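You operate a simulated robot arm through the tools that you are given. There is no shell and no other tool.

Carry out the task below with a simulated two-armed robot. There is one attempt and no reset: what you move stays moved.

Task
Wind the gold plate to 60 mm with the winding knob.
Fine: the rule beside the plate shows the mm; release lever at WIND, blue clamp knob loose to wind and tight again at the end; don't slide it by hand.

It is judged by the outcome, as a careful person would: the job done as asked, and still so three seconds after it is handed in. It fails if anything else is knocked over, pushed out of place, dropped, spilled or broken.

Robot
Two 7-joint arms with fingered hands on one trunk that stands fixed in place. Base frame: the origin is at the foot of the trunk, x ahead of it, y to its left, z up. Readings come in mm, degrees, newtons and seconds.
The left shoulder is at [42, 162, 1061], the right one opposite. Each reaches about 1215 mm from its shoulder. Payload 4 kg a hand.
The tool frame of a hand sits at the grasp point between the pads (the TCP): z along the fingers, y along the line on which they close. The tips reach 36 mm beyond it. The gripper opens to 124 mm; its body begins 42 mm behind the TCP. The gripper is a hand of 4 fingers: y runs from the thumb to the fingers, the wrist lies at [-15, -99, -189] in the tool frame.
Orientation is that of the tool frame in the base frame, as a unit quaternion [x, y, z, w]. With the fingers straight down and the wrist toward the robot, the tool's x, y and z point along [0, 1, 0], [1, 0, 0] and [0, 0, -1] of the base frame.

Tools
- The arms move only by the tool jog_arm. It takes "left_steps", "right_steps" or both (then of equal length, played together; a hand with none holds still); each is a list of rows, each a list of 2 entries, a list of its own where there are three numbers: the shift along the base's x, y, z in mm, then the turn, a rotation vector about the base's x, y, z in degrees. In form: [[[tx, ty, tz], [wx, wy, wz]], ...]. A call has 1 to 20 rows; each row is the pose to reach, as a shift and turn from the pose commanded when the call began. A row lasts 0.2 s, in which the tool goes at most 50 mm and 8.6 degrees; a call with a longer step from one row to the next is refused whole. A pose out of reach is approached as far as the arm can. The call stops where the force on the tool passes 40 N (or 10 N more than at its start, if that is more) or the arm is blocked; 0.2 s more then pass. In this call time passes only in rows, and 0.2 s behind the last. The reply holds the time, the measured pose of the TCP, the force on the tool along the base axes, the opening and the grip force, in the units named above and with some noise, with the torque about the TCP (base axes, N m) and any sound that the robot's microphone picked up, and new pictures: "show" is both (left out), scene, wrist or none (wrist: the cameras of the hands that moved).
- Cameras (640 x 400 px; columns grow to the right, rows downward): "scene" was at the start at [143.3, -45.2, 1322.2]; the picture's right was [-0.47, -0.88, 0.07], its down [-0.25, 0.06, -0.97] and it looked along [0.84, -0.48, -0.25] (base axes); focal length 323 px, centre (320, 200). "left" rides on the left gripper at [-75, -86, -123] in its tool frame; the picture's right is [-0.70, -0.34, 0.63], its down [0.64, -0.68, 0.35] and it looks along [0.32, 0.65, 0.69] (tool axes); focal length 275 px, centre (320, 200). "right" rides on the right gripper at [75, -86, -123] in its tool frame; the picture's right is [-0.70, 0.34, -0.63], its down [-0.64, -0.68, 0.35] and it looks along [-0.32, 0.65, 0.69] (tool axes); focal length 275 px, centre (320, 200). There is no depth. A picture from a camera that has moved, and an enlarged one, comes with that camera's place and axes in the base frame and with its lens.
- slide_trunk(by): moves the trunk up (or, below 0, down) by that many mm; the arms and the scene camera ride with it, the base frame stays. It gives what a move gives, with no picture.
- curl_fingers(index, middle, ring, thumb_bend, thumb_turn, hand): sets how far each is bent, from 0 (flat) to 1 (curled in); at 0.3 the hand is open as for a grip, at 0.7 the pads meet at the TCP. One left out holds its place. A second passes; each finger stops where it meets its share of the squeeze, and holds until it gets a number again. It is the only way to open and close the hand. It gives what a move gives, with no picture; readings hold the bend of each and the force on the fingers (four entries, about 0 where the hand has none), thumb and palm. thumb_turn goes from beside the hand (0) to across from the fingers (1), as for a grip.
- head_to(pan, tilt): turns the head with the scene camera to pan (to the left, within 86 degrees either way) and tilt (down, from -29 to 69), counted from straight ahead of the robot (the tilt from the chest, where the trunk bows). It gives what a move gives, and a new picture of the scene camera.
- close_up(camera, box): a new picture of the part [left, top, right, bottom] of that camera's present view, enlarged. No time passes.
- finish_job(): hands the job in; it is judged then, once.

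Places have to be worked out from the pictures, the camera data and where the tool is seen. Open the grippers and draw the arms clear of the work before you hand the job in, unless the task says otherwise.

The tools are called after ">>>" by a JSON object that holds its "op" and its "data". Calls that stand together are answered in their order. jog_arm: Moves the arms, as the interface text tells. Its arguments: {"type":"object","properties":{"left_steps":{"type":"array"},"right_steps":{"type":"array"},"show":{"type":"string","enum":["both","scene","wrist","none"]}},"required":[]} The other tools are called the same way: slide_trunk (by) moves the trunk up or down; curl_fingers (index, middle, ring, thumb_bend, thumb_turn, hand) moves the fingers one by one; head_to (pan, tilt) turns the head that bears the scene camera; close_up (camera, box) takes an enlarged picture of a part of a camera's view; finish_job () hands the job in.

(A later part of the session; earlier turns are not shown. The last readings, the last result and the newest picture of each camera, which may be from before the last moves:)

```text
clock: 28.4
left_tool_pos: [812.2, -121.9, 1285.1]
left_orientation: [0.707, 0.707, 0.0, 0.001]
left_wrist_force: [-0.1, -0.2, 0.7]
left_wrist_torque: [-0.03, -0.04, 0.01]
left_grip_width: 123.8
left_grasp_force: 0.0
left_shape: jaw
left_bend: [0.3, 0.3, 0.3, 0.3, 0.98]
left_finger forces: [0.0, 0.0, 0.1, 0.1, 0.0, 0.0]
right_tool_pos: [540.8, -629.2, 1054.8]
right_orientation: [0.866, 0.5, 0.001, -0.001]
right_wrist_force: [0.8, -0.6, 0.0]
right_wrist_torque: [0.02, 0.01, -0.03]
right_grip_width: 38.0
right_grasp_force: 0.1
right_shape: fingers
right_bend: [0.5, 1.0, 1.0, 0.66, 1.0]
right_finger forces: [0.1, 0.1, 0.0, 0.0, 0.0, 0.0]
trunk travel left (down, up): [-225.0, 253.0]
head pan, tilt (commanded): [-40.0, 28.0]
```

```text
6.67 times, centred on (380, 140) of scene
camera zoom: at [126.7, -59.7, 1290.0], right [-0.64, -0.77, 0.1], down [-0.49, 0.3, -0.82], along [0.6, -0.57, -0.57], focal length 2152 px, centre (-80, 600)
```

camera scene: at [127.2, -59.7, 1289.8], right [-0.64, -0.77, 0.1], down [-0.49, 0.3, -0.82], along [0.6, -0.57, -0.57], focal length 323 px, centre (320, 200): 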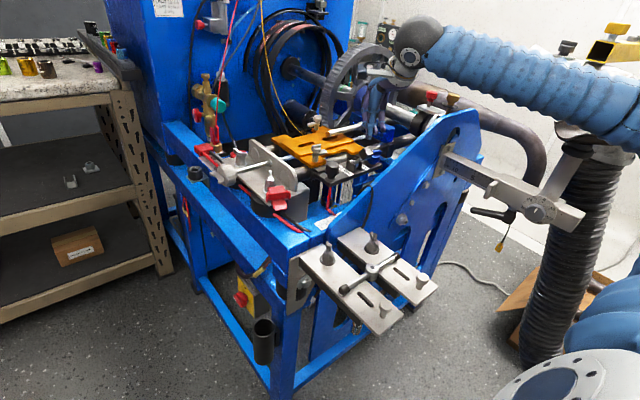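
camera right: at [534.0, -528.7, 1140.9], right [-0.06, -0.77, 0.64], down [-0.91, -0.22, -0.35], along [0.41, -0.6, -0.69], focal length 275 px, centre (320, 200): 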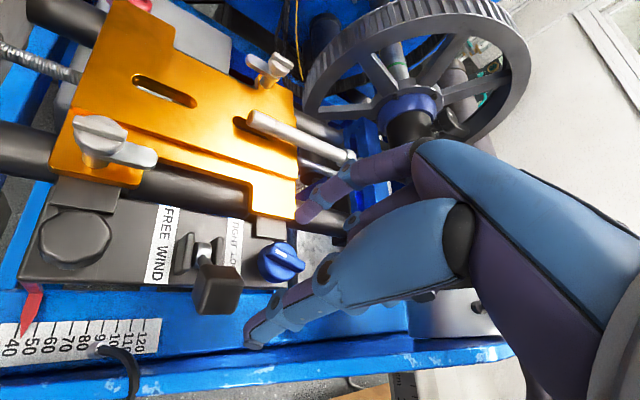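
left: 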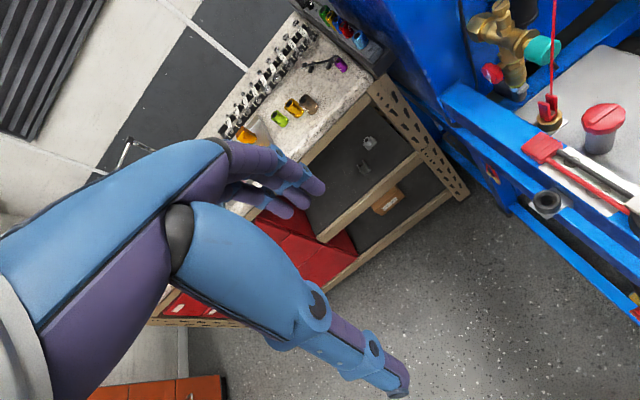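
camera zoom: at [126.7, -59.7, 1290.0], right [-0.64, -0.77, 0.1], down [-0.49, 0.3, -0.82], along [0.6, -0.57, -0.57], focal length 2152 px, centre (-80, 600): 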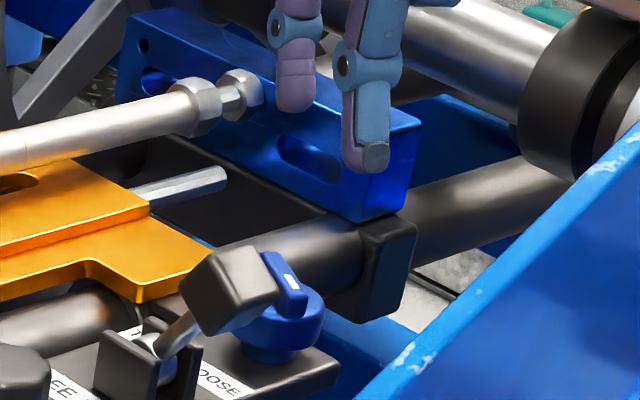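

The clamp mark now points at about 150°, symmetric beyond LOOSE. I now withdraw the right hand high to the spot from which its camera sees the rule and pointer well.

>>> {"op": "jog_arm", "data": {"right_steps": [[[-10, 5, 45], [0, 0, 5]], [[-20, 10, 90], [0, 0, 10]], [[-35, 20, 130], [0, 0, 15]], [[-50, 30, 165], [0, 0, 20]], [[-69, 39, 195], [0, 0, 30]], [[-69, 39, 195], [0, 0, 30]]], "show": "none"}}

>>> {"op": "curl_fingers", "data": {"hand": "right", "index": 0.3, "middle": 0.3, "ring": 0.3, "thumb_bend": 0.3, "thumb_turn": 0.98}}

>>> {"op": "close_up", "data": {"camera": "right", "box": [90, 170, 250, 290]}}

>>> {"op": "close_up", "data": {"camera": "scene", "box": [190, 130, 318, 210]}}

>>> {"op": "close_up", "data": {"camera": "left", "box": [0, 0, 640, 400]}}

```text
refused: row 5 steps farther than a row can; nothing moved
```

```text
clock: 29.4
left_tool_pos: [813.6, -122.4, 1284.1]
left_orientation: [0.707, 0.708, 0.0, 0.0]
left_wrist_force: [-0.8, -0.1, -0.3]
left_wrist_torque: [0.0, -0.01, 0.0]
left_grip_width: 123.6
left_grasp_force: 0.1
left_shape: jaw
left_bend: [0.3, 0.3, 0.3, 0.3, 0.98]
left_finger forces: [0.0, 0.0, 0.1, 0.1, 0.0, 0.0]
right_tool_pos: [540.9, -628.1, 1054.3]
right_orientation: [0.866, 0.5, 0.0, -0.002]
right_wrist_force: [0.3, -1.1, 0.3]
right_wrist_torque: [-0.01, 0.03, 0.03]
right_grip_width: 123.2
right_grasp_force: 0.1
right_shape: fingers
right_bend: [0.3, 0.3, 0.3, 0.3, 0.96]
right_finger forces: [0.0, 0.1, 0.0, 0.1, 0.0, 0.0]
trunk travel left (down, up): [-225.0, 253.0]
head pan, tilt (commanded): [-40.0, 28.0]
```

```text
3.33 times, centred on (170, 230) of right
camera zoom: at [506.1, -520.4, 1177.0], right [-0.06, -0.77, 0.63], down [-0.91, -0.22, -0.35], along [0.4, -0.6, -0.69], focal length 918 px, centre (820, 100)
```

zoom: 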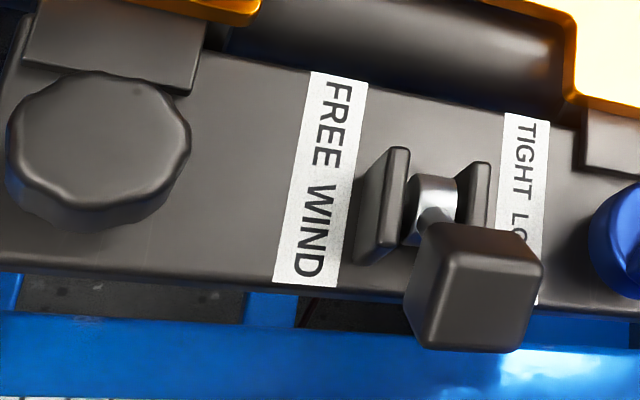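

```text
5.00 times, centred on (254, 170) of scene
camera zoom: at [127.0, -59.7, 1289.9], right [-0.64, -0.77, 0.1], down [-0.49, 0.3, -0.82], along [0.6, -0.57, -0.57], focal length 1614 px, centre (650, 350)
```

zoom: 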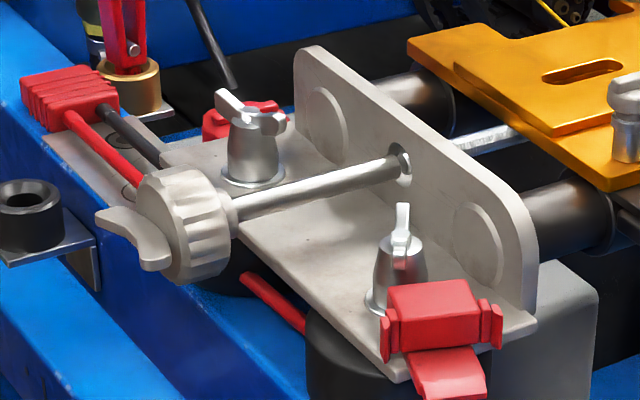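

```text
1.00 times, centred on (320, 200) of left (not enlarged: the box is as wide or as high as the picture)
camera zoom: at [727.4, -197.5, 1407.1], right [-0.34, -0.7, -0.63], down [-0.68, 0.64, -0.35], along [0.65, 0.32, -0.69], focal length 275 px, centre (320, 200)
```

zoom: 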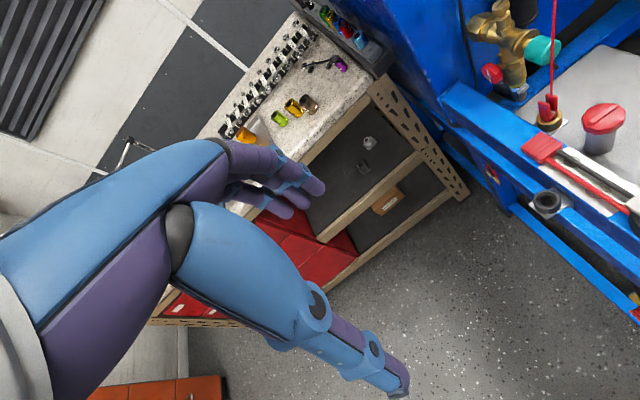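

The right-hand withdrawal was refused for one too-large turn step, so I redo it in smaller steps, and at the same time bring the left hand, turned to point toward -y, to a spot left of the winding knob for a closer look.

>>> {"op": "jog_arm", "data": {"left_steps": [[[-8.5, -2.5, -30], [-8.2, 0, 0]], [[-17, -5, -61], [-16.4, 0, 0]], [[-25.6, -7.6, -91], [-24.5, 0, 0]], [[-34, -10, -122], [-32.7, 0, 0]], [[-42.7, -12.7, -152], [-40.9, 0, 0]], [[-51, -15, -183], [-49.1, 0, 0]], [[-60, -17.8, -213], [-57.3, 0, 0]], [[-68, -20, -243], [-65.5, 0, 0]], [[-77, -23, -274], [-73.6, 0, 0]], [[-85.5, -25.5, -304], [-81.8, 0, 0]], [[-94, -28, -335], [-90, 0, 0]]], "right_steps": [[[-6, 3.5, 18], [0, 0, 2.7]], [[-12, 7, 36], [0, 0, 5.4]], [[-19, 10.5, 53], [0, 0, 8.2]], [[-25, 14, 71], [0, 0, 10.9]], [[-31, 17.5, 89], [0, 0, 13.6]], [[-38, 21, 106], [0, 0, 16.4]], [[-44, 25, 124], [0, 0, 19.1]], [[-50, 28, 142], [0, 0, 21.8]], [[-57, 32, 160], [0, 0, 24.5]], [[-63, 36, 178], [0, 0, 27.3]], [[-69, 39, 195], [0, 0, 30]]], "show": "both"}}

```text
clock: 31.9
left_tool_pos: [719.3, -149.8, 949.6]
left_orientation: [0.499, 0.5, -0.5, 0.501]
left_wrist_force: [-0.5, 0.1, 0.0]
left_wrist_torque: [0.03, -0.01, -0.03]
left_grip_width: 124.0
left_grasp_force: 0.0
left_shape: jaw
left_bend: [0.3, 0.3, 0.3, 0.3, 0.98]
left_finger forces: [0.0, 0.0, 0.0, 0.1, 0.0, 0.0]
right_tool_pos: [471.9, -590.8, 1251.2]
right_orientation: [0.706, 0.708, -0.002, 0.0]
right_wrist_force: [0.3, 0.4, -0.3]
right_wrist_torque: [-0.03, 0.0, 0.02]
right_grip_width: 123.1
right_grasp_force: 0.0
right_shape: fingers
right_bend: [0.3, 0.3, 0.3, 0.3, 0.96]
right_finger forces: [0.1, 0.0, 0.0, 0.0, 0.1, 0.1]
trunk travel left (down, up): [-225.0, 253.0]
head pan, tilt (commanded): [-40.0, 28.0]
camera scene: at [126.8, -59.4, 1289.9], right [-0.64, -0.77, 0.1], down [-0.49, 0.3, -0.82], along [0.6, -0.57, -0.57], focal length 323 px, centre (320, 200)
camera right: at [389.0, -515.3, 1373.0], right [0.34, -0.7, 0.63], down [-0.68, -0.65, -0.34], along [0.65, -0.32, -0.69], focal length 275 px, centre (320, 200)
camera left: at [633.3, -27.6, 1024.7], right [-0.34, -0.63, 0.7], down [-0.68, -0.35, -0.64], along [0.65, -0.69, -0.31], focal length 275 px, centre (320, 200)
```

scene: 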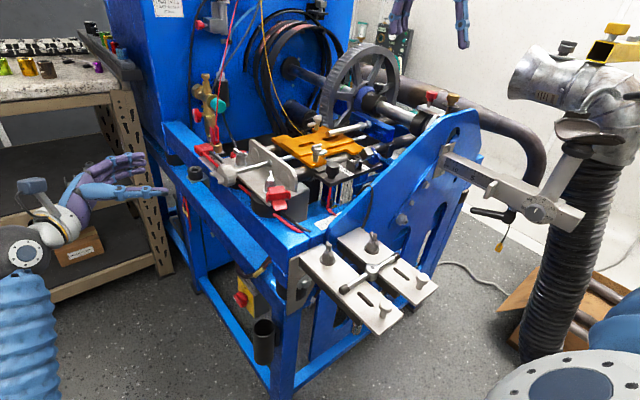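
right: 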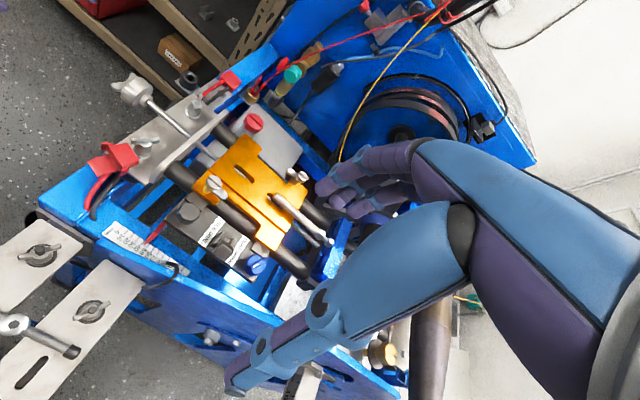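
left: 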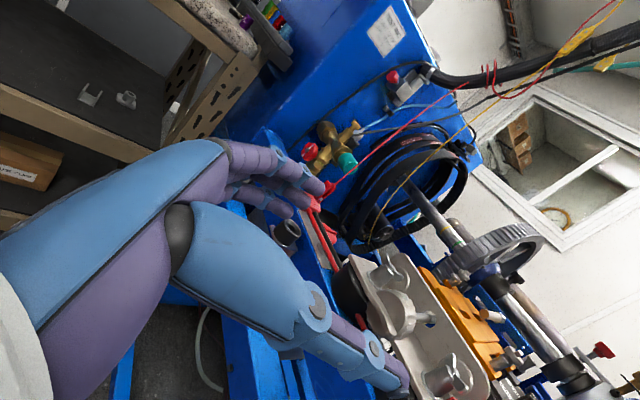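

Both hands arrived safely. I enlarge the left camera's view of the winding knob and the right camera's view of the rule.

>>> {"op": "close_up", "data": {"camera": "left", "box": [340, 240, 500, 360]}}

>>> {"op": "close_up", "data": {"camera": "right", "box": [96, 210, 192, 282]}}

>>> {"op": "close_up", "data": {"camera": "scene", "box": [200, 150, 264, 190]}}

>>> {"op": "close_up", "data": {"camera": "right", "box": [96, 60, 176, 120]}}

```text
3.33 times, centred on (420, 300) of left
camera zoom: at [633.3, -27.6, 1024.7], right [-0.34, -0.63, 0.7], down [-0.68, -0.35, -0.64], along [0.65, -0.69, -0.31], focal length 918 px, centre (-13, -133)
```

zoom: 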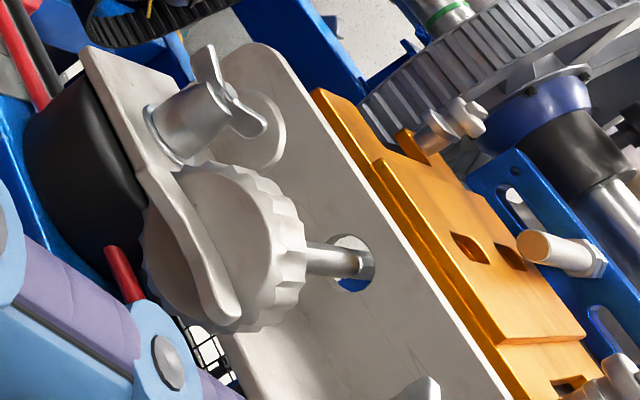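

```text
5.56 times, centred on (144, 246) of right
camera zoom: at [389.0, -515.3, 1373.0], right [0.34, -0.7, 0.63], down [-0.68, -0.65, -0.34], along [0.65, -0.32, -0.69], focal length 1529 px, centre (1298, -56)
```

zoom: 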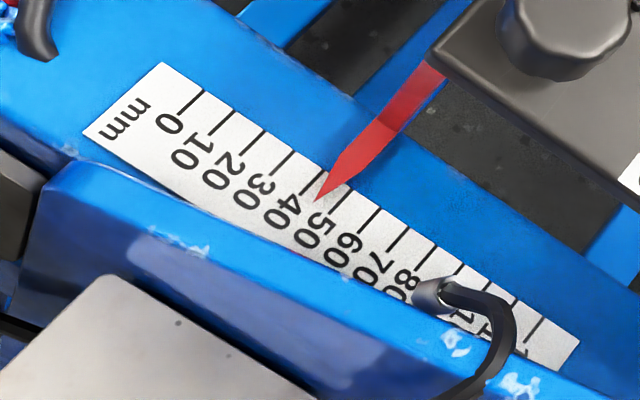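

```text
10.00 times, centred on (232, 170) of scene
camera zoom: at [126.8, -59.4, 1289.9], right [-0.64, -0.77, 0.1], down [-0.49, 0.3, -0.82], along [0.6, -0.57, -0.57], focal length 3228 px, centre (1200, 500)
```

zoom: 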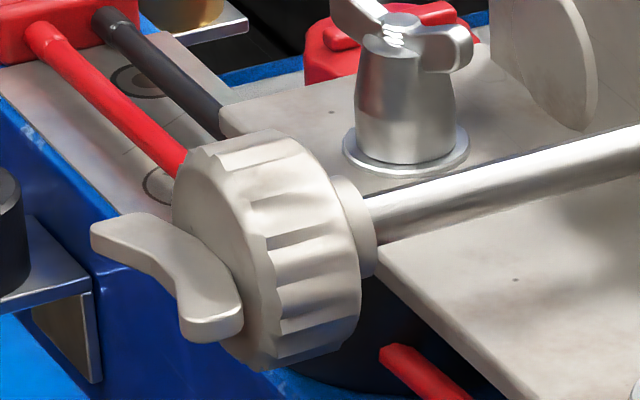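

```text
6.67 times, centred on (136, 90) of right
camera zoom: at [389.0, -515.3, 1373.0], right [0.34, -0.7, 0.63], down [-0.68, -0.65, -0.34], along [0.65, -0.32, -0.69], focal length 1835 px, centre (1547, 933)
```

zoom: 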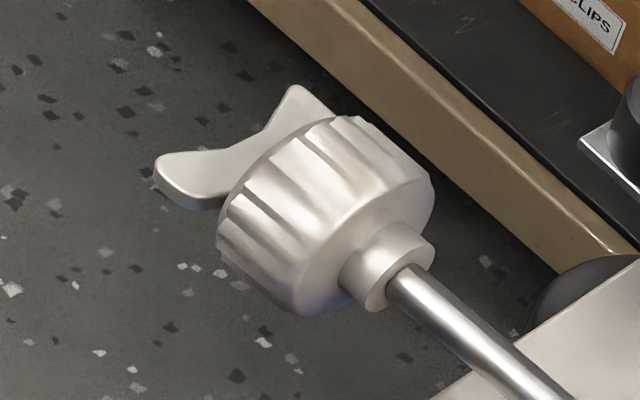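

The pointer reads about 45-46 mm with little parallax. The winding knob has a bar across its face (about 52 mm long, lying along x, centre about [716, -304, 907]); I'll crank that bar round with one fingertip. I shape the left hand to point with the index finger.

>>> {"op": "curl_fingers", "data": {"hand": "left", "index": 0.45, "middle": 1.0, "ring": 1.0, "thumb_bend": 0.1, "thumb_turn": 0.98}}

>>> {"op": "close_up", "data": {"camera": "left", "box": [0, 0, 640, 400]}}

>>> {"op": "close_up", "data": {"camera": "scene", "box": [0, 120, 260, 280]}}

```text
clock: 32.9
left_tool_pos: [720.4, -150.8, 949.0]
left_orientation: [0.5, 0.5, -0.5, 0.5]
left_wrist_force: [0.6, 0.8, 0.3]
left_wrist_torque: [0.04, -0.01, -0.03]
left_grip_width: 94.8
left_grasp_force: 0.0
left_shape: fingers
left_bend: [0.45, 1.0, 1.0, 0.1, 0.94]
left_finger forces: [0.0, 0.0, 0.0, 0.0, 0.0, 0.0]
right_tool_pos: [473.2, -591.3, 1250.9]
right_orientation: [0.707, 0.707, -0.001, -0.001]
right_wrist_force: [-0.1, 0.0, 0.3]
right_wrist_torque: [-0.04, 0.02, 0.01]
right_grip_width: 123.3
right_grasp_force: 0.0
right_shape: fingers
right_bend: [0.3, 0.3, 0.3, 0.3, 0.96]
right_finger forces: [0.1, 0.0, 0.0, 0.1, 0.1, 0.0]
trunk travel left (down, up): [-225.0, 253.0]
head pan, tilt (commanded): [-40.0, 28.0]
```

```text
1.00 times, centred on (320, 200) of left (not enlarged: the box is as wide or as high as the picture)
camera zoom: at [633.6, -28.2, 1024.7], right [-0.34, -0.63, 0.7], down [-0.68, -0.35, -0.64], along [0.65, -0.69, -0.32], focal length 275 px, centre (320, 200)
```

zoom: 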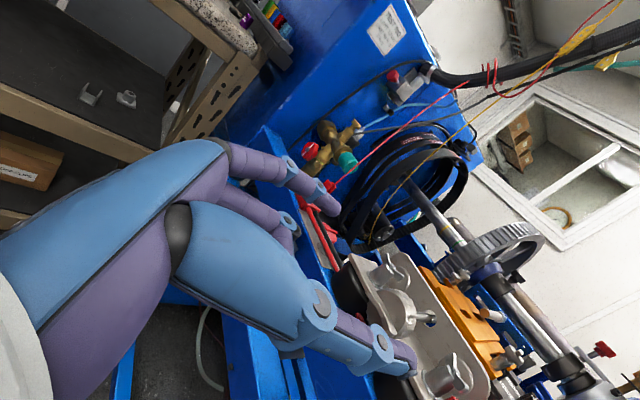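

```text
2.46 times, centred on (130, 200) of scene
camera zoom: at [126.9, -59.7, 1289.9], right [-0.64, -0.77, 0.1], down [-0.49, 0.3, -0.82], along [0.6, -0.57, -0.57], focal length 794 px, centre (788, 200)
```

zoom: 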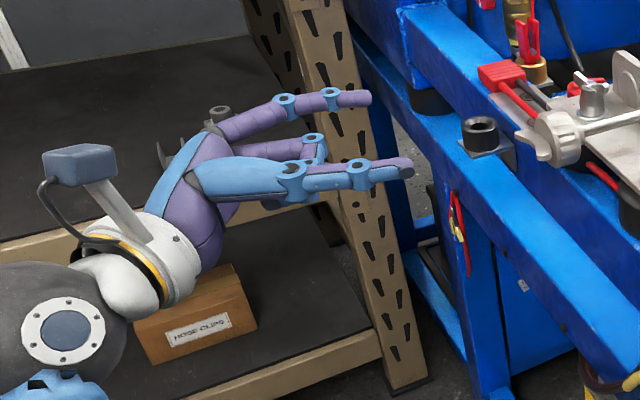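

The index tip sits at about tool (-10, 44, 36), thumb well aside. I move the left hand so the index tip comes to about [700, -267, 886], just in front of and below the bar's near end.

>>> {"op": "jog_arm", "data": {"left_steps": [[[-20, -15, -25], [0, 0, 0]], [[-40, -35, -50], [0, 0, 0]], [[-60, -55, -70], [0, 0, 0]], [[-64, -75, -73], [0, 0, 0]]], "show": "both"}}

>>> {"op": "close_up", "data": {"camera": "left", "box": [240, 140, 480, 320]}}

>>> {"op": "close_up", "data": {"camera": "scene", "box": [150, 120, 290, 220]}}

>>> {"op": "close_up", "data": {"camera": "right", "box": [60, 30, 220, 150]}}

```text
clock: 33.9
left_tool_pos: [682.4, -212.5, 951.7]
left_orientation: [0.542, 0.473, -0.451, 0.528]
left_wrist_force: [-0.2, 0.4, -0.3]
left_wrist_torque: [0.0, 0.02, 0.01]
left_grip_width: 94.8
left_grasp_force: 0.1
left_shape: fingers
left_bend: [0.45, 1.0, 1.0, 0.1, 0.94]
left_finger forces: [0.0, 0.1, 0.1, 0.0, 0.1, 0.0]
right_tool_pos: [474.1, -591.4, 1247.6]
right_orientation: [0.707, 0.707, -0.001, -0.001]
right_wrist_force: [0.2, 0.0, -0.6]
right_wrist_torque: [-0.02, 0.02, 0.01]
right_grip_width: 123.3
right_grasp_force: 0.1
right_shape: fingers
right_bend: [0.3, 0.3, 0.3, 0.3, 0.96]
right_finger forces: [0.0, 0.0, 0.0, 0.0, 0.0, 0.1]
trunk travel left (down, up): [-225.0, 253.0]
head pan, tilt (commanded): [-40.0, 28.0]
stopped in row 4 (left hand): the arm was blocked; the commanded pose is now the measured one
camera scene: at [127.8, -59.7, 1288.8], right [-0.64, -0.77, 0.1], down [-0.49, 0.3, -0.82], along [0.6, -0.57, -0.57], focal length 323 px, centre (320, 200)
camera left: at [585.2, -93.3, 1017.6], right [-0.43, -0.66, 0.62], down [-0.58, -0.33, -0.75], along [0.7, -0.68, -0.24], focal length 275 px, centre (320, 200)
```

scene: 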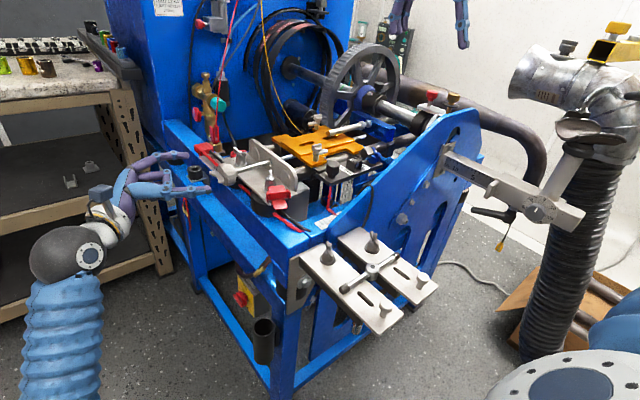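
left: 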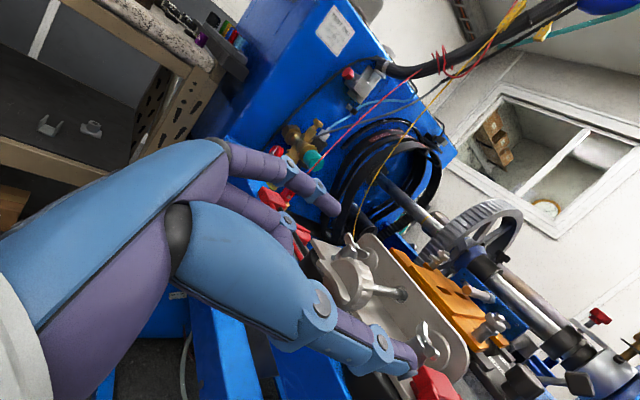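

```text
2.22 times, centred on (360, 230) of left
camera zoom: at [585.2, -93.3, 1017.6], right [-0.43, -0.66, 0.62], down [-0.58, -0.33, -0.75], along [0.7, -0.68, -0.24], focal length 612 px, centre (231, 133)
```

zoom: 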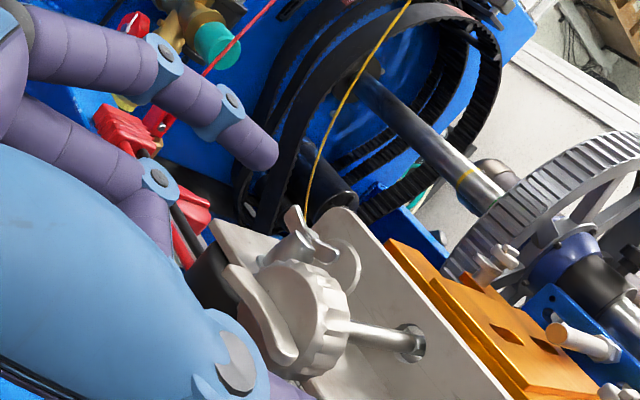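

```text
4.00 times, centred on (220, 170) of scene
camera zoom: at [127.8, -59.7, 1288.8], right [-0.64, -0.77, 0.1], down [-0.49, 0.3, -0.82], along [0.6, -0.57, -0.57], focal length 1291 px, centre (720, 320)
```

zoom: 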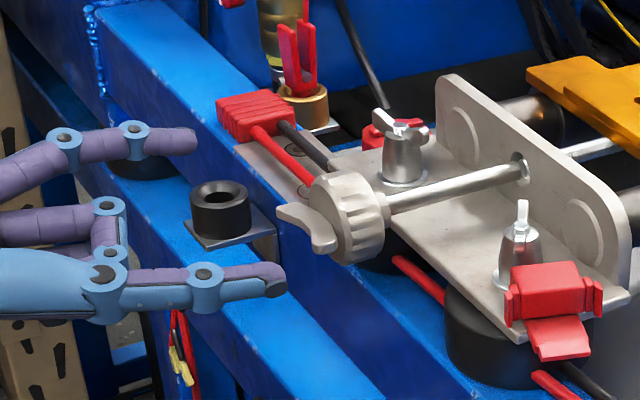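

```text
3.33 times, centred on (140, 90) of right
camera zoom: at [390.3, -515.5, 1371.2], right [0.34, -0.7, 0.63], down [-0.68, -0.64, -0.34], along [0.65, -0.32, -0.69], focal length 918 px, centre (920, 567)
```

zoom: 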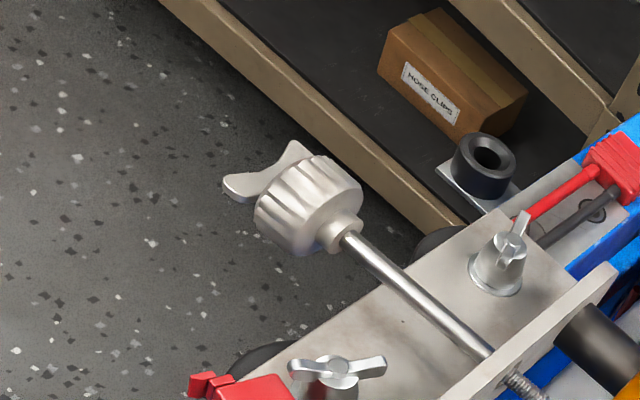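

The left arm was blocked near [682, -212, 952] with no tool force, so it is likely a joint limit or the elbow. I look toward the left arm with the head.

>>> {"op": "head_to", "data": {"pan": 5, "tilt": 50}}

```text
clock: 35.0
left_tool_pos: [681.1, -213.0, 953.7]
left_orientation: [0.542, 0.473, -0.451, 0.529]
left_wrist_force: [-0.1, 0.0, 0.1]
left_wrist_torque: [0.01, -0.02, 0.0]
left_grip_width: 94.6
left_grasp_force: 0.1
left_shape: fingers
left_bend: [0.45, 1.0, 1.0, 0.1, 0.94]
left_finger forces: [0.0, 0.1, 0.0, 0.1, 0.0, 0.0]
right_tool_pos: [473.7, -591.3, 1250.3]
right_orientation: [0.707, 0.707, -0.001, 0.0]
right_wrist_force: [-0.4, -0.7, 0.1]
right_wrist_torque: [-0.01, -0.01, -0.04]
right_grip_width: 123.1
right_grasp_force: 0.1
right_shape: fingers
right_bend: [0.3, 0.3, 0.3, 0.3, 0.96]
right_finger forces: [0.0, 0.1, 0.0, 0.0, 0.0, 0.0]
trunk travel left (down, up): [-225.0, 253.0]
head pan, tilt (commanded): [5.0, 50.0]
camera scene: at [128.8, 5.6, 1256.6], right [0.08, -1.0, -0.01], down [-0.85, -0.07, -0.52], along [0.52, 0.06, -0.85], focal length 323 px, centre (320, 200)
```

scene: 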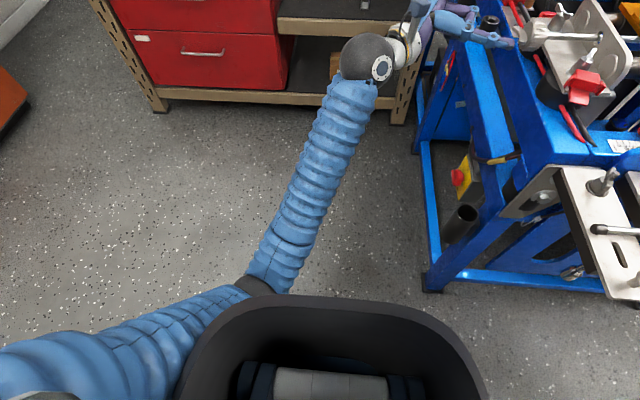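

The elbow is tucked against the robot's own body in this posture. I return the left hand to fingers-down, which kept the elbow free, while raising it; I'll crank the bar from above with the hanging index finger instead.

>>> {"op": "jog_arm", "data": {"left_steps": [[[-1, 3, 10], [8, 0.6, 0.6]], [[-2, 6, 20], [16, 1.25, 1.1]], [[-3, 9, 30], [24, 1.9, 1.7]], [[-4, 12, 40], [32, 2.5, 2.25]], [[-5, 14, 50], [40, 3.1, 2.8]], [[-6, 16, 60], [48, 3.8, 3.4]], [[-7, 18, 70], [56, 4.4, 4]], [[-8, 20, 80], [64, 5, 4.5]], [[-8, 20, 90], [72, 5.7, 5.1]], [[-8, 20, 100], [80, 6.3, 5.6]], [[-8, 20, 106], [87.8, 6.9, 6.2]]], "show": "scene"}}

>>> {"op": "head_to", "data": {"pan": -28, "tilt": 30}}

```text
clock: 37.4
left_tool_pos: [671.7, -192.2, 1052.8]
left_orientation: [0.703, 0.711, -0.001, 0.0]
left_wrist_force: [-0.2, -0.8, 0.0]
left_wrist_torque: [-0.01, 0.0, 0.04]
left_grip_width: 94.7
left_grasp_force: 0.0
left_shape: fingers
left_bend: [0.45, 1.0, 1.0, 0.1, 0.94]
left_finger forces: [0.0, 0.0, 0.1, 0.0, 0.0, 0.0]
right_tool_pos: [473.3, -591.4, 1250.3]
right_orientation: [0.707, 0.707, 0.0, 0.0]
right_wrist_force: [-0.7, 0.1, -0.3]
right_wrist_torque: [-0.03, -0.03, -0.02]
right_grip_width: 123.3
right_grasp_force: 0.0
right_shape: fingers
right_bend: [0.3, 0.3, 0.3, 0.3, 0.96]
right_finger forces: [0.0, 0.0, 0.1, 0.0, 0.1, 0.0]
trunk travel left (down, up): [-225.0, 253.0]
head pan, tilt (commanded): [5.0, 50.0]
camera scene: at [128.4, 5.7, 1256.7], right [0.09, -1.0, -0.01], down [-0.85, -0.07, -0.52], along [0.52, 0.06, -0.85], focal length 323 px, centre (320, 200)
```

scene: 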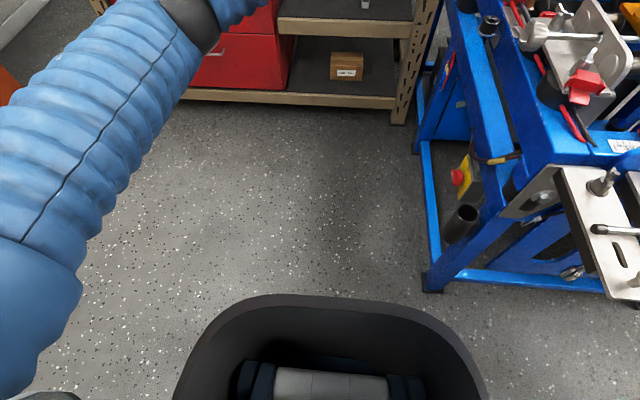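

```text
clock: 38.4
left_tool_pos: [671.3, -194.3, 1052.4]
left_orientation: [0.704, 0.711, -0.001, 0.001]
left_wrist_force: [-0.1, -0.6, -0.6]
left_wrist_torque: [0.01, 0.0, 0.01]
left_grip_width: 94.5
left_grasp_force: 0.1
left_shape: fingers
left_bend: [0.45, 1.0, 1.0, 0.1, 0.94]
left_finger forces: [0.0, 0.1, 0.1, 0.1, 0.0, 0.0]
right_tool_pos: [473.8, -590.6, 1250.2]
right_orientation: [0.707, 0.707, -0.001, -0.001]
right_wrist_force: [-0.3, 0.7, -0.5]
right_wrist_torque: [0.02, 0.04, 0.0]
right_grip_width: 123.1
right_grasp_force: 0.0
right_shape: fingers
right_bend: [0.3, 0.3, 0.3, 0.3, 0.96]
right_finger forces: [0.0, 0.0, 0.0, 0.1, 0.0, 0.0]
trunk travel left (down, up): [-225.0, 253.0]
head pan, tilt (commanded): [-28.0, 30.0]
camera scene: at [136.4, -43.3, 1285.2], right [-0.46, -0.88, 0.07], down [-0.57, 0.23, -0.79], along [0.68, -0.41, -0.61], focal length 323 px, centre (320, 200)
```

scene: 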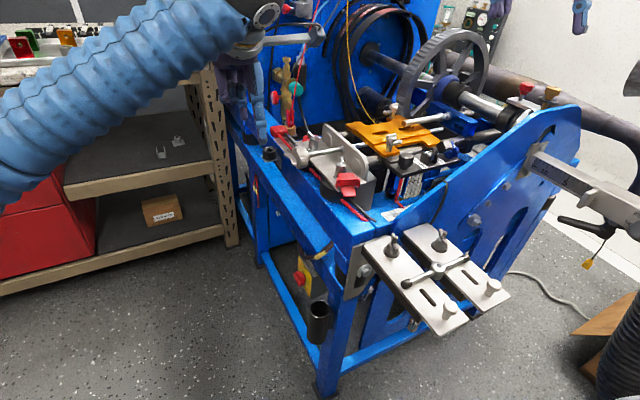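

The elbow is now free. I bring the left index tip to hover above and in front of the knob at about [700, -298, 960].

>>> {"op": "jog_arm", "data": {"left_steps": [[[-5, -30, -10], [0, 0, 0]], [[-10, -62, -25], [0, 0, 0]], [[-15, -94, -56], [0, 0, 0]], [[-15, -94, -56], [0, 0, 0]]], "show": "both"}}

>>> {"op": "close_up", "data": {"camera": "left", "box": [240, 140, 480, 320]}}

>>> {"op": "close_up", "data": {"camera": "scene", "box": [220, 80, 360, 190]}}

>>> {"op": "close_up", "data": {"camera": "right", "box": [60, 30, 220, 150]}}

```text
clock: 39.4
left_tool_pos: [658.1, -287.2, 995.7]
left_orientation: [0.704, 0.711, -0.002, 0.002]
left_wrist_force: [0.8, -0.6, 1.1]
left_wrist_torque: [0.01, -0.04, -0.01]
left_grip_width: 94.8
left_grasp_force: 0.1
left_shape: fingers
left_bend: [0.45, 1.0, 1.0, 0.1, 0.94]
left_finger forces: [0.0, 0.0, 0.0, 0.0, 0.0, 0.0]
right_tool_pos: [472.5, -589.9, 1249.8]
right_orientation: [0.707, 0.707, 0.0, 0.001]
right_wrist_force: [0.0, -0.2, 0.2]
right_wrist_torque: [0.0, -0.01, -0.01]
right_grip_width: 123.2
right_grasp_force: 0.0
right_shape: fingers
right_bend: [0.3, 0.3, 0.3, 0.3, 0.96]
right_finger forces: [0.0, 0.1, 0.0, 0.0, 0.0, 0.0]
trunk travel left (down, up): [-225.0, 253.0]
head pan, tilt (commanded): [-28.0, 30.0]
camera scene: at [136.0, -42.6, 1285.4], right [-0.46, -0.88, 0.07], down [-0.57, 0.23, -0.79], along [0.68, -0.41, -0.61], focal length 323 px, centre (320, 200)
camera left: at [573.1, -362.7, 1118.4], right [-0.33, -0.7, -0.63], down [-0.69, 0.64, -0.35], along [0.65, 0.32, -0.69], focal length 275 px, centre (320, 200)
```

scene: 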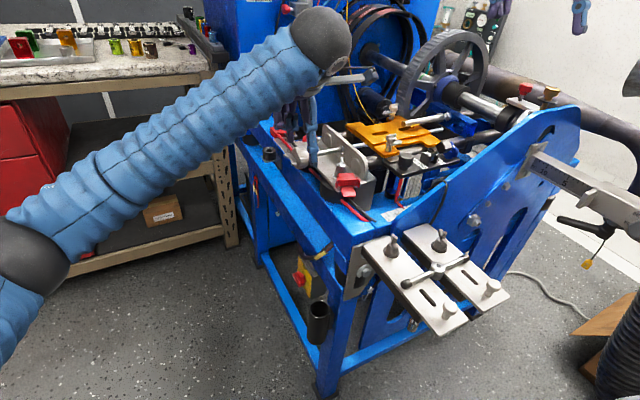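
left: 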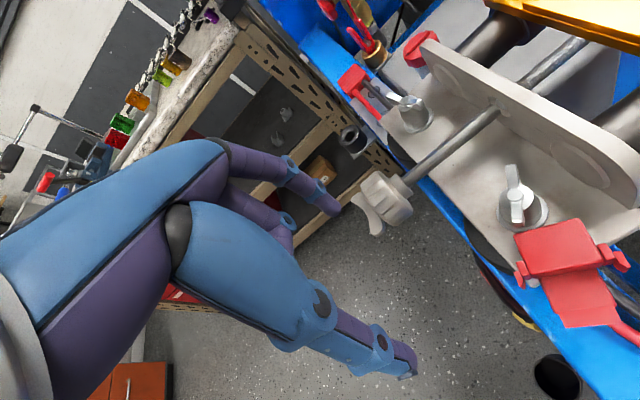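

```text
2.22 times, centred on (360, 230) of left
camera zoom: at [573.1, -362.7, 1118.4], right [-0.33, -0.7, -0.63], down [-0.69, 0.64, -0.35], along [0.65, 0.32, -0.69], focal length 612 px, centre (231, 133)
```

zoom: 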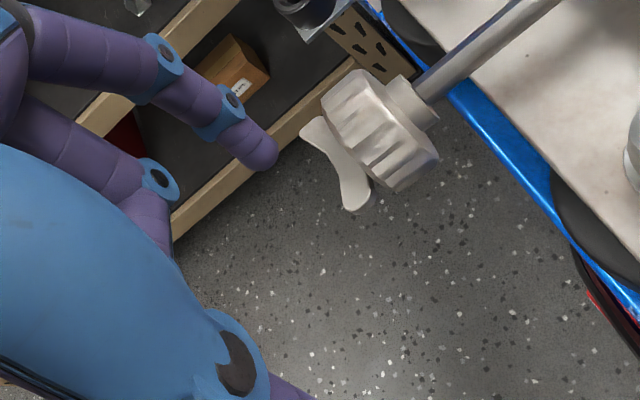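

```text
3.64 times, centred on (290, 135) of scene
camera zoom: at [136.0, -42.6, 1285.4], right [-0.46, -0.88, 0.07], down [-0.57, 0.23, -0.79], along [0.68, -0.41, -0.61], focal length 1174 px, centre (429, 436)
```

zoom: 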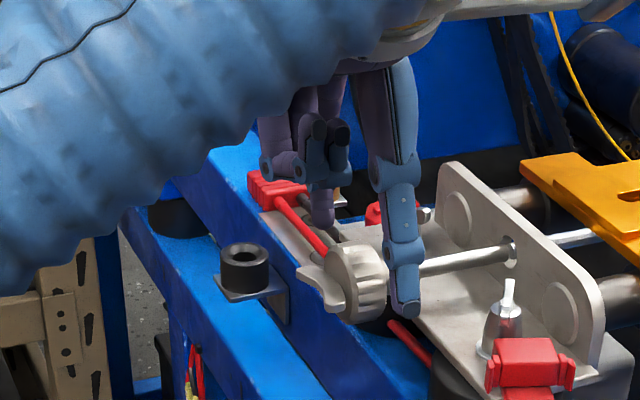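

```text
3.33 times, centred on (140, 90) of right
camera zoom: at [388.7, -514.6, 1373.5], right [0.34, -0.7, 0.63], down [-0.68, -0.64, -0.35], along [0.65, -0.32, -0.69], focal length 918 px, centre (920, 567)
```

zoom: 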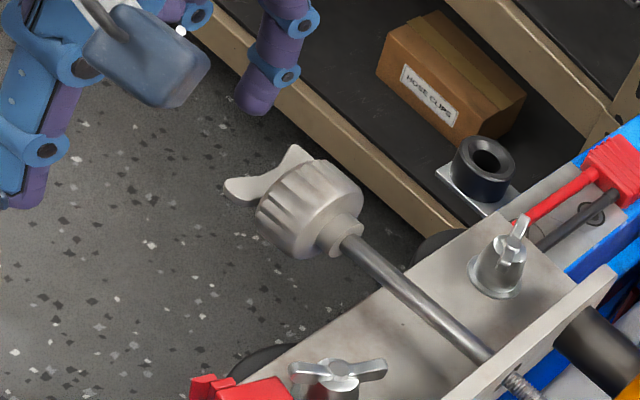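

The wrist view places the bar centre at about [719, -301, 907], lying along x from 695 to 745, and the index tip is where I expect. I move the tip above the far (+x) end and press it down about 45° as a trial turn.

>>> {"op": "jog_arm", "data": {"left_steps": [[[20, -1, 0], [0, 0, 0]], [[38, -2, -15], [0, 0, 0]], [[38, -2, -36], [0, 0, 0]], [[40, -2, -45], [0, 0, 0]], [[42, -2, -51], [0, 0, 0]], [[42, -2, -57], [0, 0, 0]]], "show": "none"}}

>>> {"op": "close_up", "data": {"camera": "left", "box": [240, 140, 480, 320]}}

>>> {"op": "close_up", "data": {"camera": "scene", "box": [220, 80, 360, 190]}}

>>> {"op": "close_up", "data": {"camera": "right", "box": [96, 210, 192, 282]}}

```text
clock: 40.8
left_tool_pos: [698.5, -289.7, 939.7]
left_orientation: [0.703, 0.711, -0.001, 0.001]
left_wrist_force: [0.6, -0.1, 0.1]
left_wrist_torque: [0.01, -0.03, 0.0]
left_grip_width: 94.4
left_grasp_force: 0.4
left_shape: fingers
left_bend: [0.45, 1.0, 1.0, 0.1, 0.94]
left_finger forces: [0.5, 0.1, 0.0, 0.0, 0.0, 0.0]
right_tool_pos: [473.0, -590.6, 1250.0]
right_orientation: [0.707, 0.707, 0.0, -0.001]
right_wrist_force: [0.8, 0.6, -0.5]
right_wrist_torque: [0.01, -0.01, -0.02]
right_grip_width: 123.3
right_grasp_force: 0.0
right_shape: fingers
right_bend: [0.3, 0.3, 0.3, 0.3, 0.96]
right_finger forces: [0.1, 0.1, 0.1, 0.0, 0.0, 0.1]
trunk travel left (down, up): [-225.0, 253.0]
head pan, tilt (commanded): [-28.0, 30.0]
```

```text
2.22 times, centred on (360, 230) of left
camera zoom: at [613.7, -365.8, 1061.6], right [-0.33, -0.7, -0.63], down [-0.69, 0.64, -0.35], along [0.65, 0.32, -0.69], focal length 612 px, centre (231, 133)
```

zoom: 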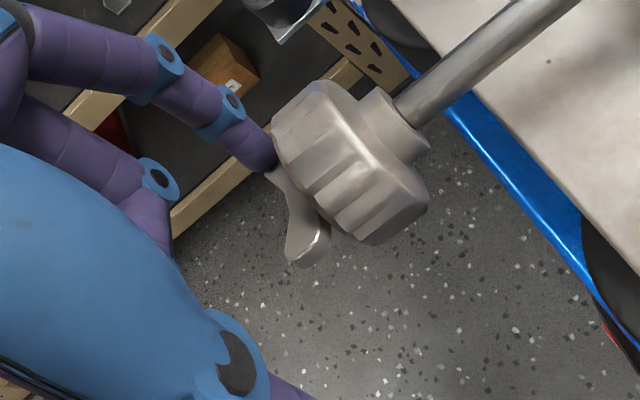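

```text
3.64 times, centred on (290, 135) of scene
camera zoom: at [136.5, -43.5, 1285.2], right [-0.46, -0.88, 0.07], down [-0.57, 0.24, -0.79], along [0.68, -0.41, -0.61], focal length 1174 px, centre (429, 436)
```

zoom: 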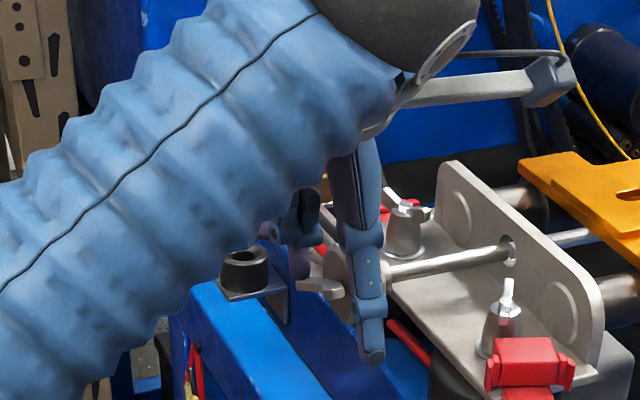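

```text
5.56 times, centred on (144, 246) of right
camera zoom: at [389.3, -515.6, 1372.8], right [0.34, -0.7, 0.63], down [-0.68, -0.64, -0.35], along [0.65, -0.32, -0.69], focal length 1529 px, centre (1298, -56)
```

zoom: 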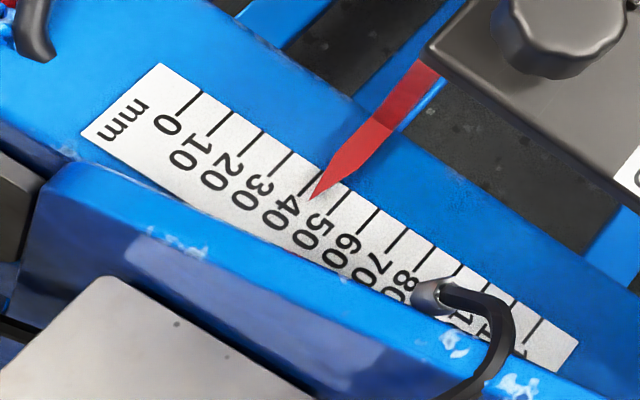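

The trial turned the bar about 28° and moved the pointer DOWN by about 2.4 mm, so the drive works (about 0.085 mm per degree) and I need the other direction. I lift the finger over and press the near (-x) end down instead.

>>> {"op": "jog_arm", "data": {"left_steps": [[[0, 0, 16], [0, 0, 0]], [[0, 0, 32], [0, 0, 0]], [[-24, 0, 32], [0, 0, 0]], [[-26, 0, 20], [0, 0, 0]], [[-33, 0, 11], [0, 0, 0]], [[-37.5, 0, 5], [0, 0, 0]], [[-39.5, 0, -2], [0, 0, 0]]], "show": "none"}}

>>> {"op": "close_up", "data": {"camera": "left", "box": [240, 140, 480, 320]}}

>>> {"op": "close_up", "data": {"camera": "right", "box": [60, 30, 220, 150]}}

>>> {"op": "close_up", "data": {"camera": "right", "box": [96, 210, 192, 282]}}

```text
clock: 42.4
left_tool_pos: [659.7, -289.3, 934.4]
left_orientation: [0.703, 0.711, -0.002, 0.0]
left_wrist_force: [-1.2, -0.7, -0.3]
left_wrist_torque: [0.0, 0.0, -0.01]
left_grip_width: 92.5
left_grasp_force: 0.4
left_shape: fingers
left_bend: [0.46, 1.0, 1.0, 0.1, 0.94]
left_finger forces: [0.9, 0.1, 0.0, 0.0, 0.0, 0.0]
right_tool_pos: [474.7, -591.5, 1248.7]
right_orientation: [0.707, 0.707, -0.001, -0.002]
right_wrist_force: [0.9, -0.2, -0.6]
right_wrist_torque: [-0.04, 0.05, -0.01]
right_grip_width: 123.5
right_grasp_force: 0.1
right_shape: fingers
right_bend: [0.3, 0.3, 0.3, 0.3, 0.96]
right_finger forces: [0.1, 0.1, 0.0, 0.0, 0.0, 0.1]
trunk travel left (down, up): [-225.0, 253.0]
head pan, tilt (commanded): [-28.0, 30.0]
```

```text
2.22 times, centred on (360, 230) of left
camera zoom: at [574.8, -366.1, 1057.6], right [-0.33, -0.7, -0.63], down [-0.69, 0.64, -0.34], along [0.64, 0.32, -0.69], focal length 612 px, centre (231, 133)
```

zoom: 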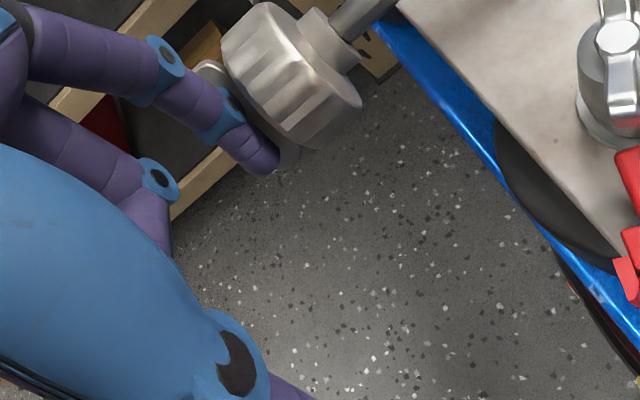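

```text
3.33 times, centred on (140, 90) of right
camera zoom: at [390.9, -516.0, 1371.5], right [0.34, -0.7, 0.63], down [-0.68, -0.64, -0.34], along [0.65, -0.31, -0.69], focal length 918 px, centre (920, 567)
```

zoom: 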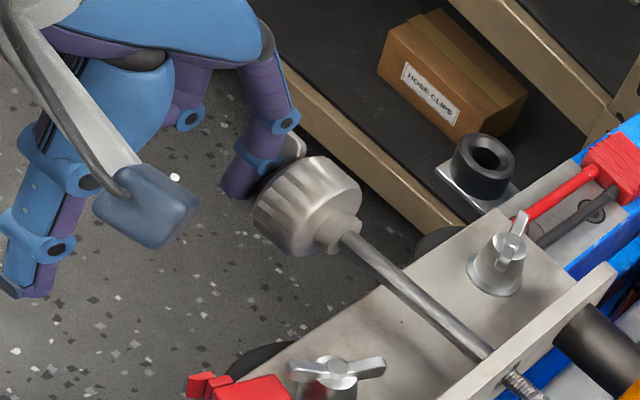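

```text
5.56 times, centred on (144, 246) of right
camera zoom: at [390.9, -516.0, 1371.5], right [0.34, -0.7, 0.63], down [-0.68, -0.64, -0.34], along [0.65, -0.31, -0.69], focal length 1529 px, centre (1298, -56)
```

zoom: 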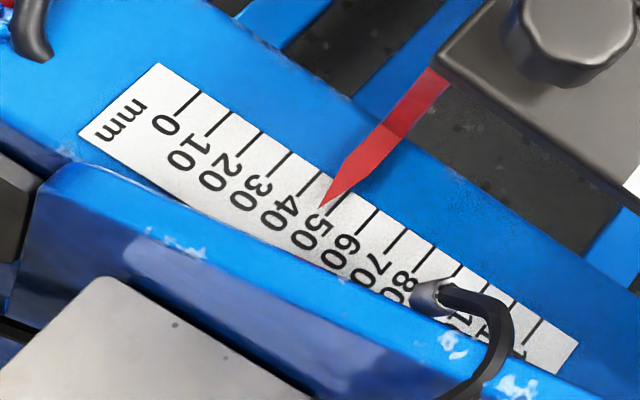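

The pointer now moves up. I zoom on the rule for an exact reading.

>>> {"op": "close_up", "data": {"camera": "right", "box": [120, 222, 184, 270]}}

```text
8.33 times, centred on (152, 246) of right
camera zoom: at [390.9, -516.0, 1371.5], right [0.34, -0.7, 0.63], down [-0.68, -0.64, -0.34], along [0.65, -0.31, -0.69], focal length 2294 px, centre (1720, -183)
```

zoom: 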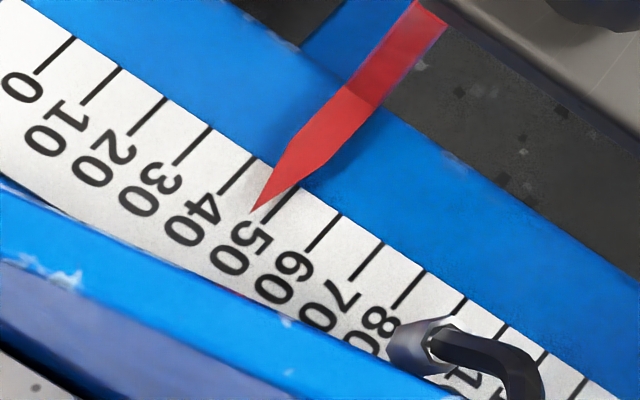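

Reading is now about 47.2 mm. I continue the stroke, carrying this end round to the bottom.

>>> {"op": "jog_arm", "data": {"left_steps": [[[0, 0, -4], [0, 0, 0]], [[0.5, 0, -8], [0, 0, 0]], [[2.6, 0, -12], [0, 0, 0]], [[5, 0, -14.5], [0, 0, 0]]], "show": "none"}}

>>> {"op": "close_up", "data": {"camera": "right", "box": [120, 222, 184, 270]}}

>>> {"op": "close_up", "data": {"camera": "right", "box": [60, 30, 220, 150]}}

>>> {"op": "close_up", "data": {"camera": "left", "box": [240, 140, 480, 320]}}

```text
clock: 43.4
left_tool_pos: [662.8, -290.2, 924.7]
left_orientation: [0.704, 0.711, 0.0, 0.001]
left_wrist_force: [-10.1, 0.2, 8.5]
left_wrist_torque: [-0.07, -0.26, -0.1]
left_grip_width: 85.2
left_grasp_force: 6.6
left_shape: fingers
left_bend: [0.5, 1.0, 1.0, 0.1, 0.94]
left_finger forces: [12.7, 0.1, 0.0, 0.1, 0.0, 0.0]
right_tool_pos: [471.0, -590.2, 1250.1]
right_orientation: [0.706, 0.708, 0.0, -0.001]
right_wrist_force: [0.8, 0.3, -0.4]
right_wrist_torque: [0.02, -0.01, -0.01]
right_grip_width: 123.3
right_grasp_force: 0.1
right_shape: fingers
right_bend: [0.3, 0.3, 0.3, 0.3, 0.96]
right_finger forces: [0.0, 0.0, 0.0, 0.1, 0.0, 0.1]
trunk travel left (down, up): [-225.0, 253.0]
head pan, tilt (commanded): [-28.0, 30.0]
```

```text
8.33 times, centred on (152, 246) of right
camera zoom: at [387.6, -515.5, 1373.5], right [0.34, -0.7, 0.63], down [-0.68, -0.64, -0.35], along [0.65, -0.32, -0.69], focal length 2294 px, centre (1720, -183)
```

zoom: 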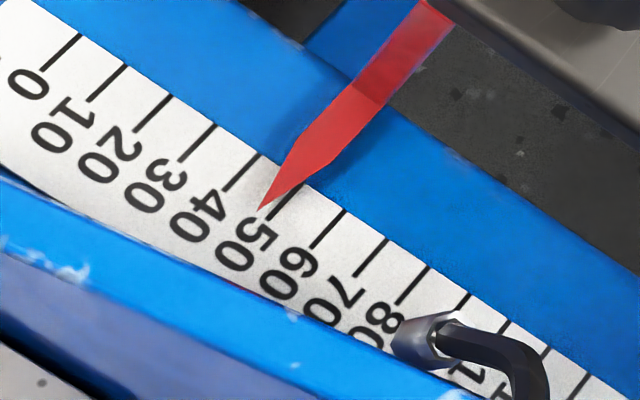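

```text
3.33 times, centred on (140, 90) of right
camera zoom: at [387.6, -515.5, 1373.5], right [0.34, -0.7, 0.63], down [-0.68, -0.64, -0.35], along [0.65, -0.32, -0.69], focal length 918 px, centre (920, 567)
```

zoom: 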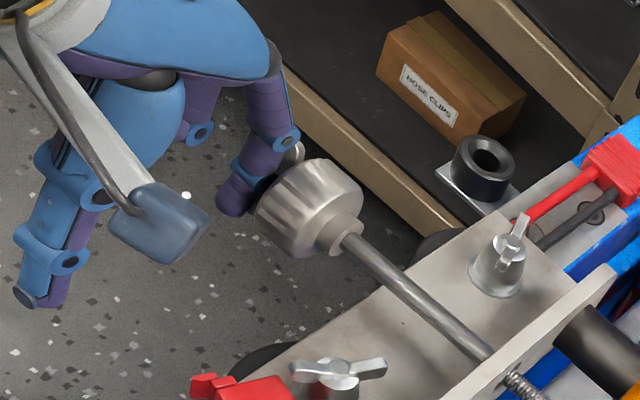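

```text
2.22 times, centred on (360, 230) of left
camera zoom: at [577.6, -366.0, 1047.7], right [-0.33, -0.7, -0.63], down [-0.69, 0.64, -0.35], along [0.65, 0.32, -0.69], focal length 612 px, centre (231, 133)
```

zoom: 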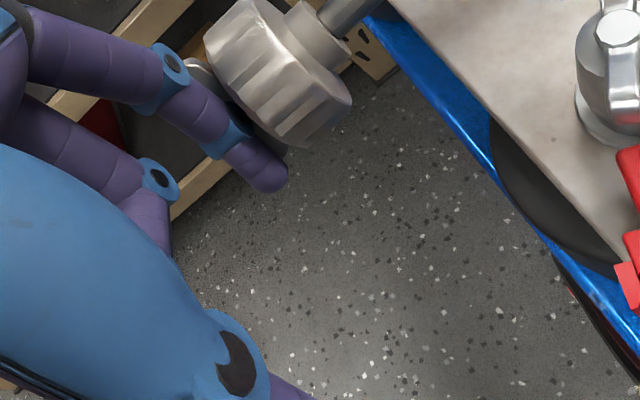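

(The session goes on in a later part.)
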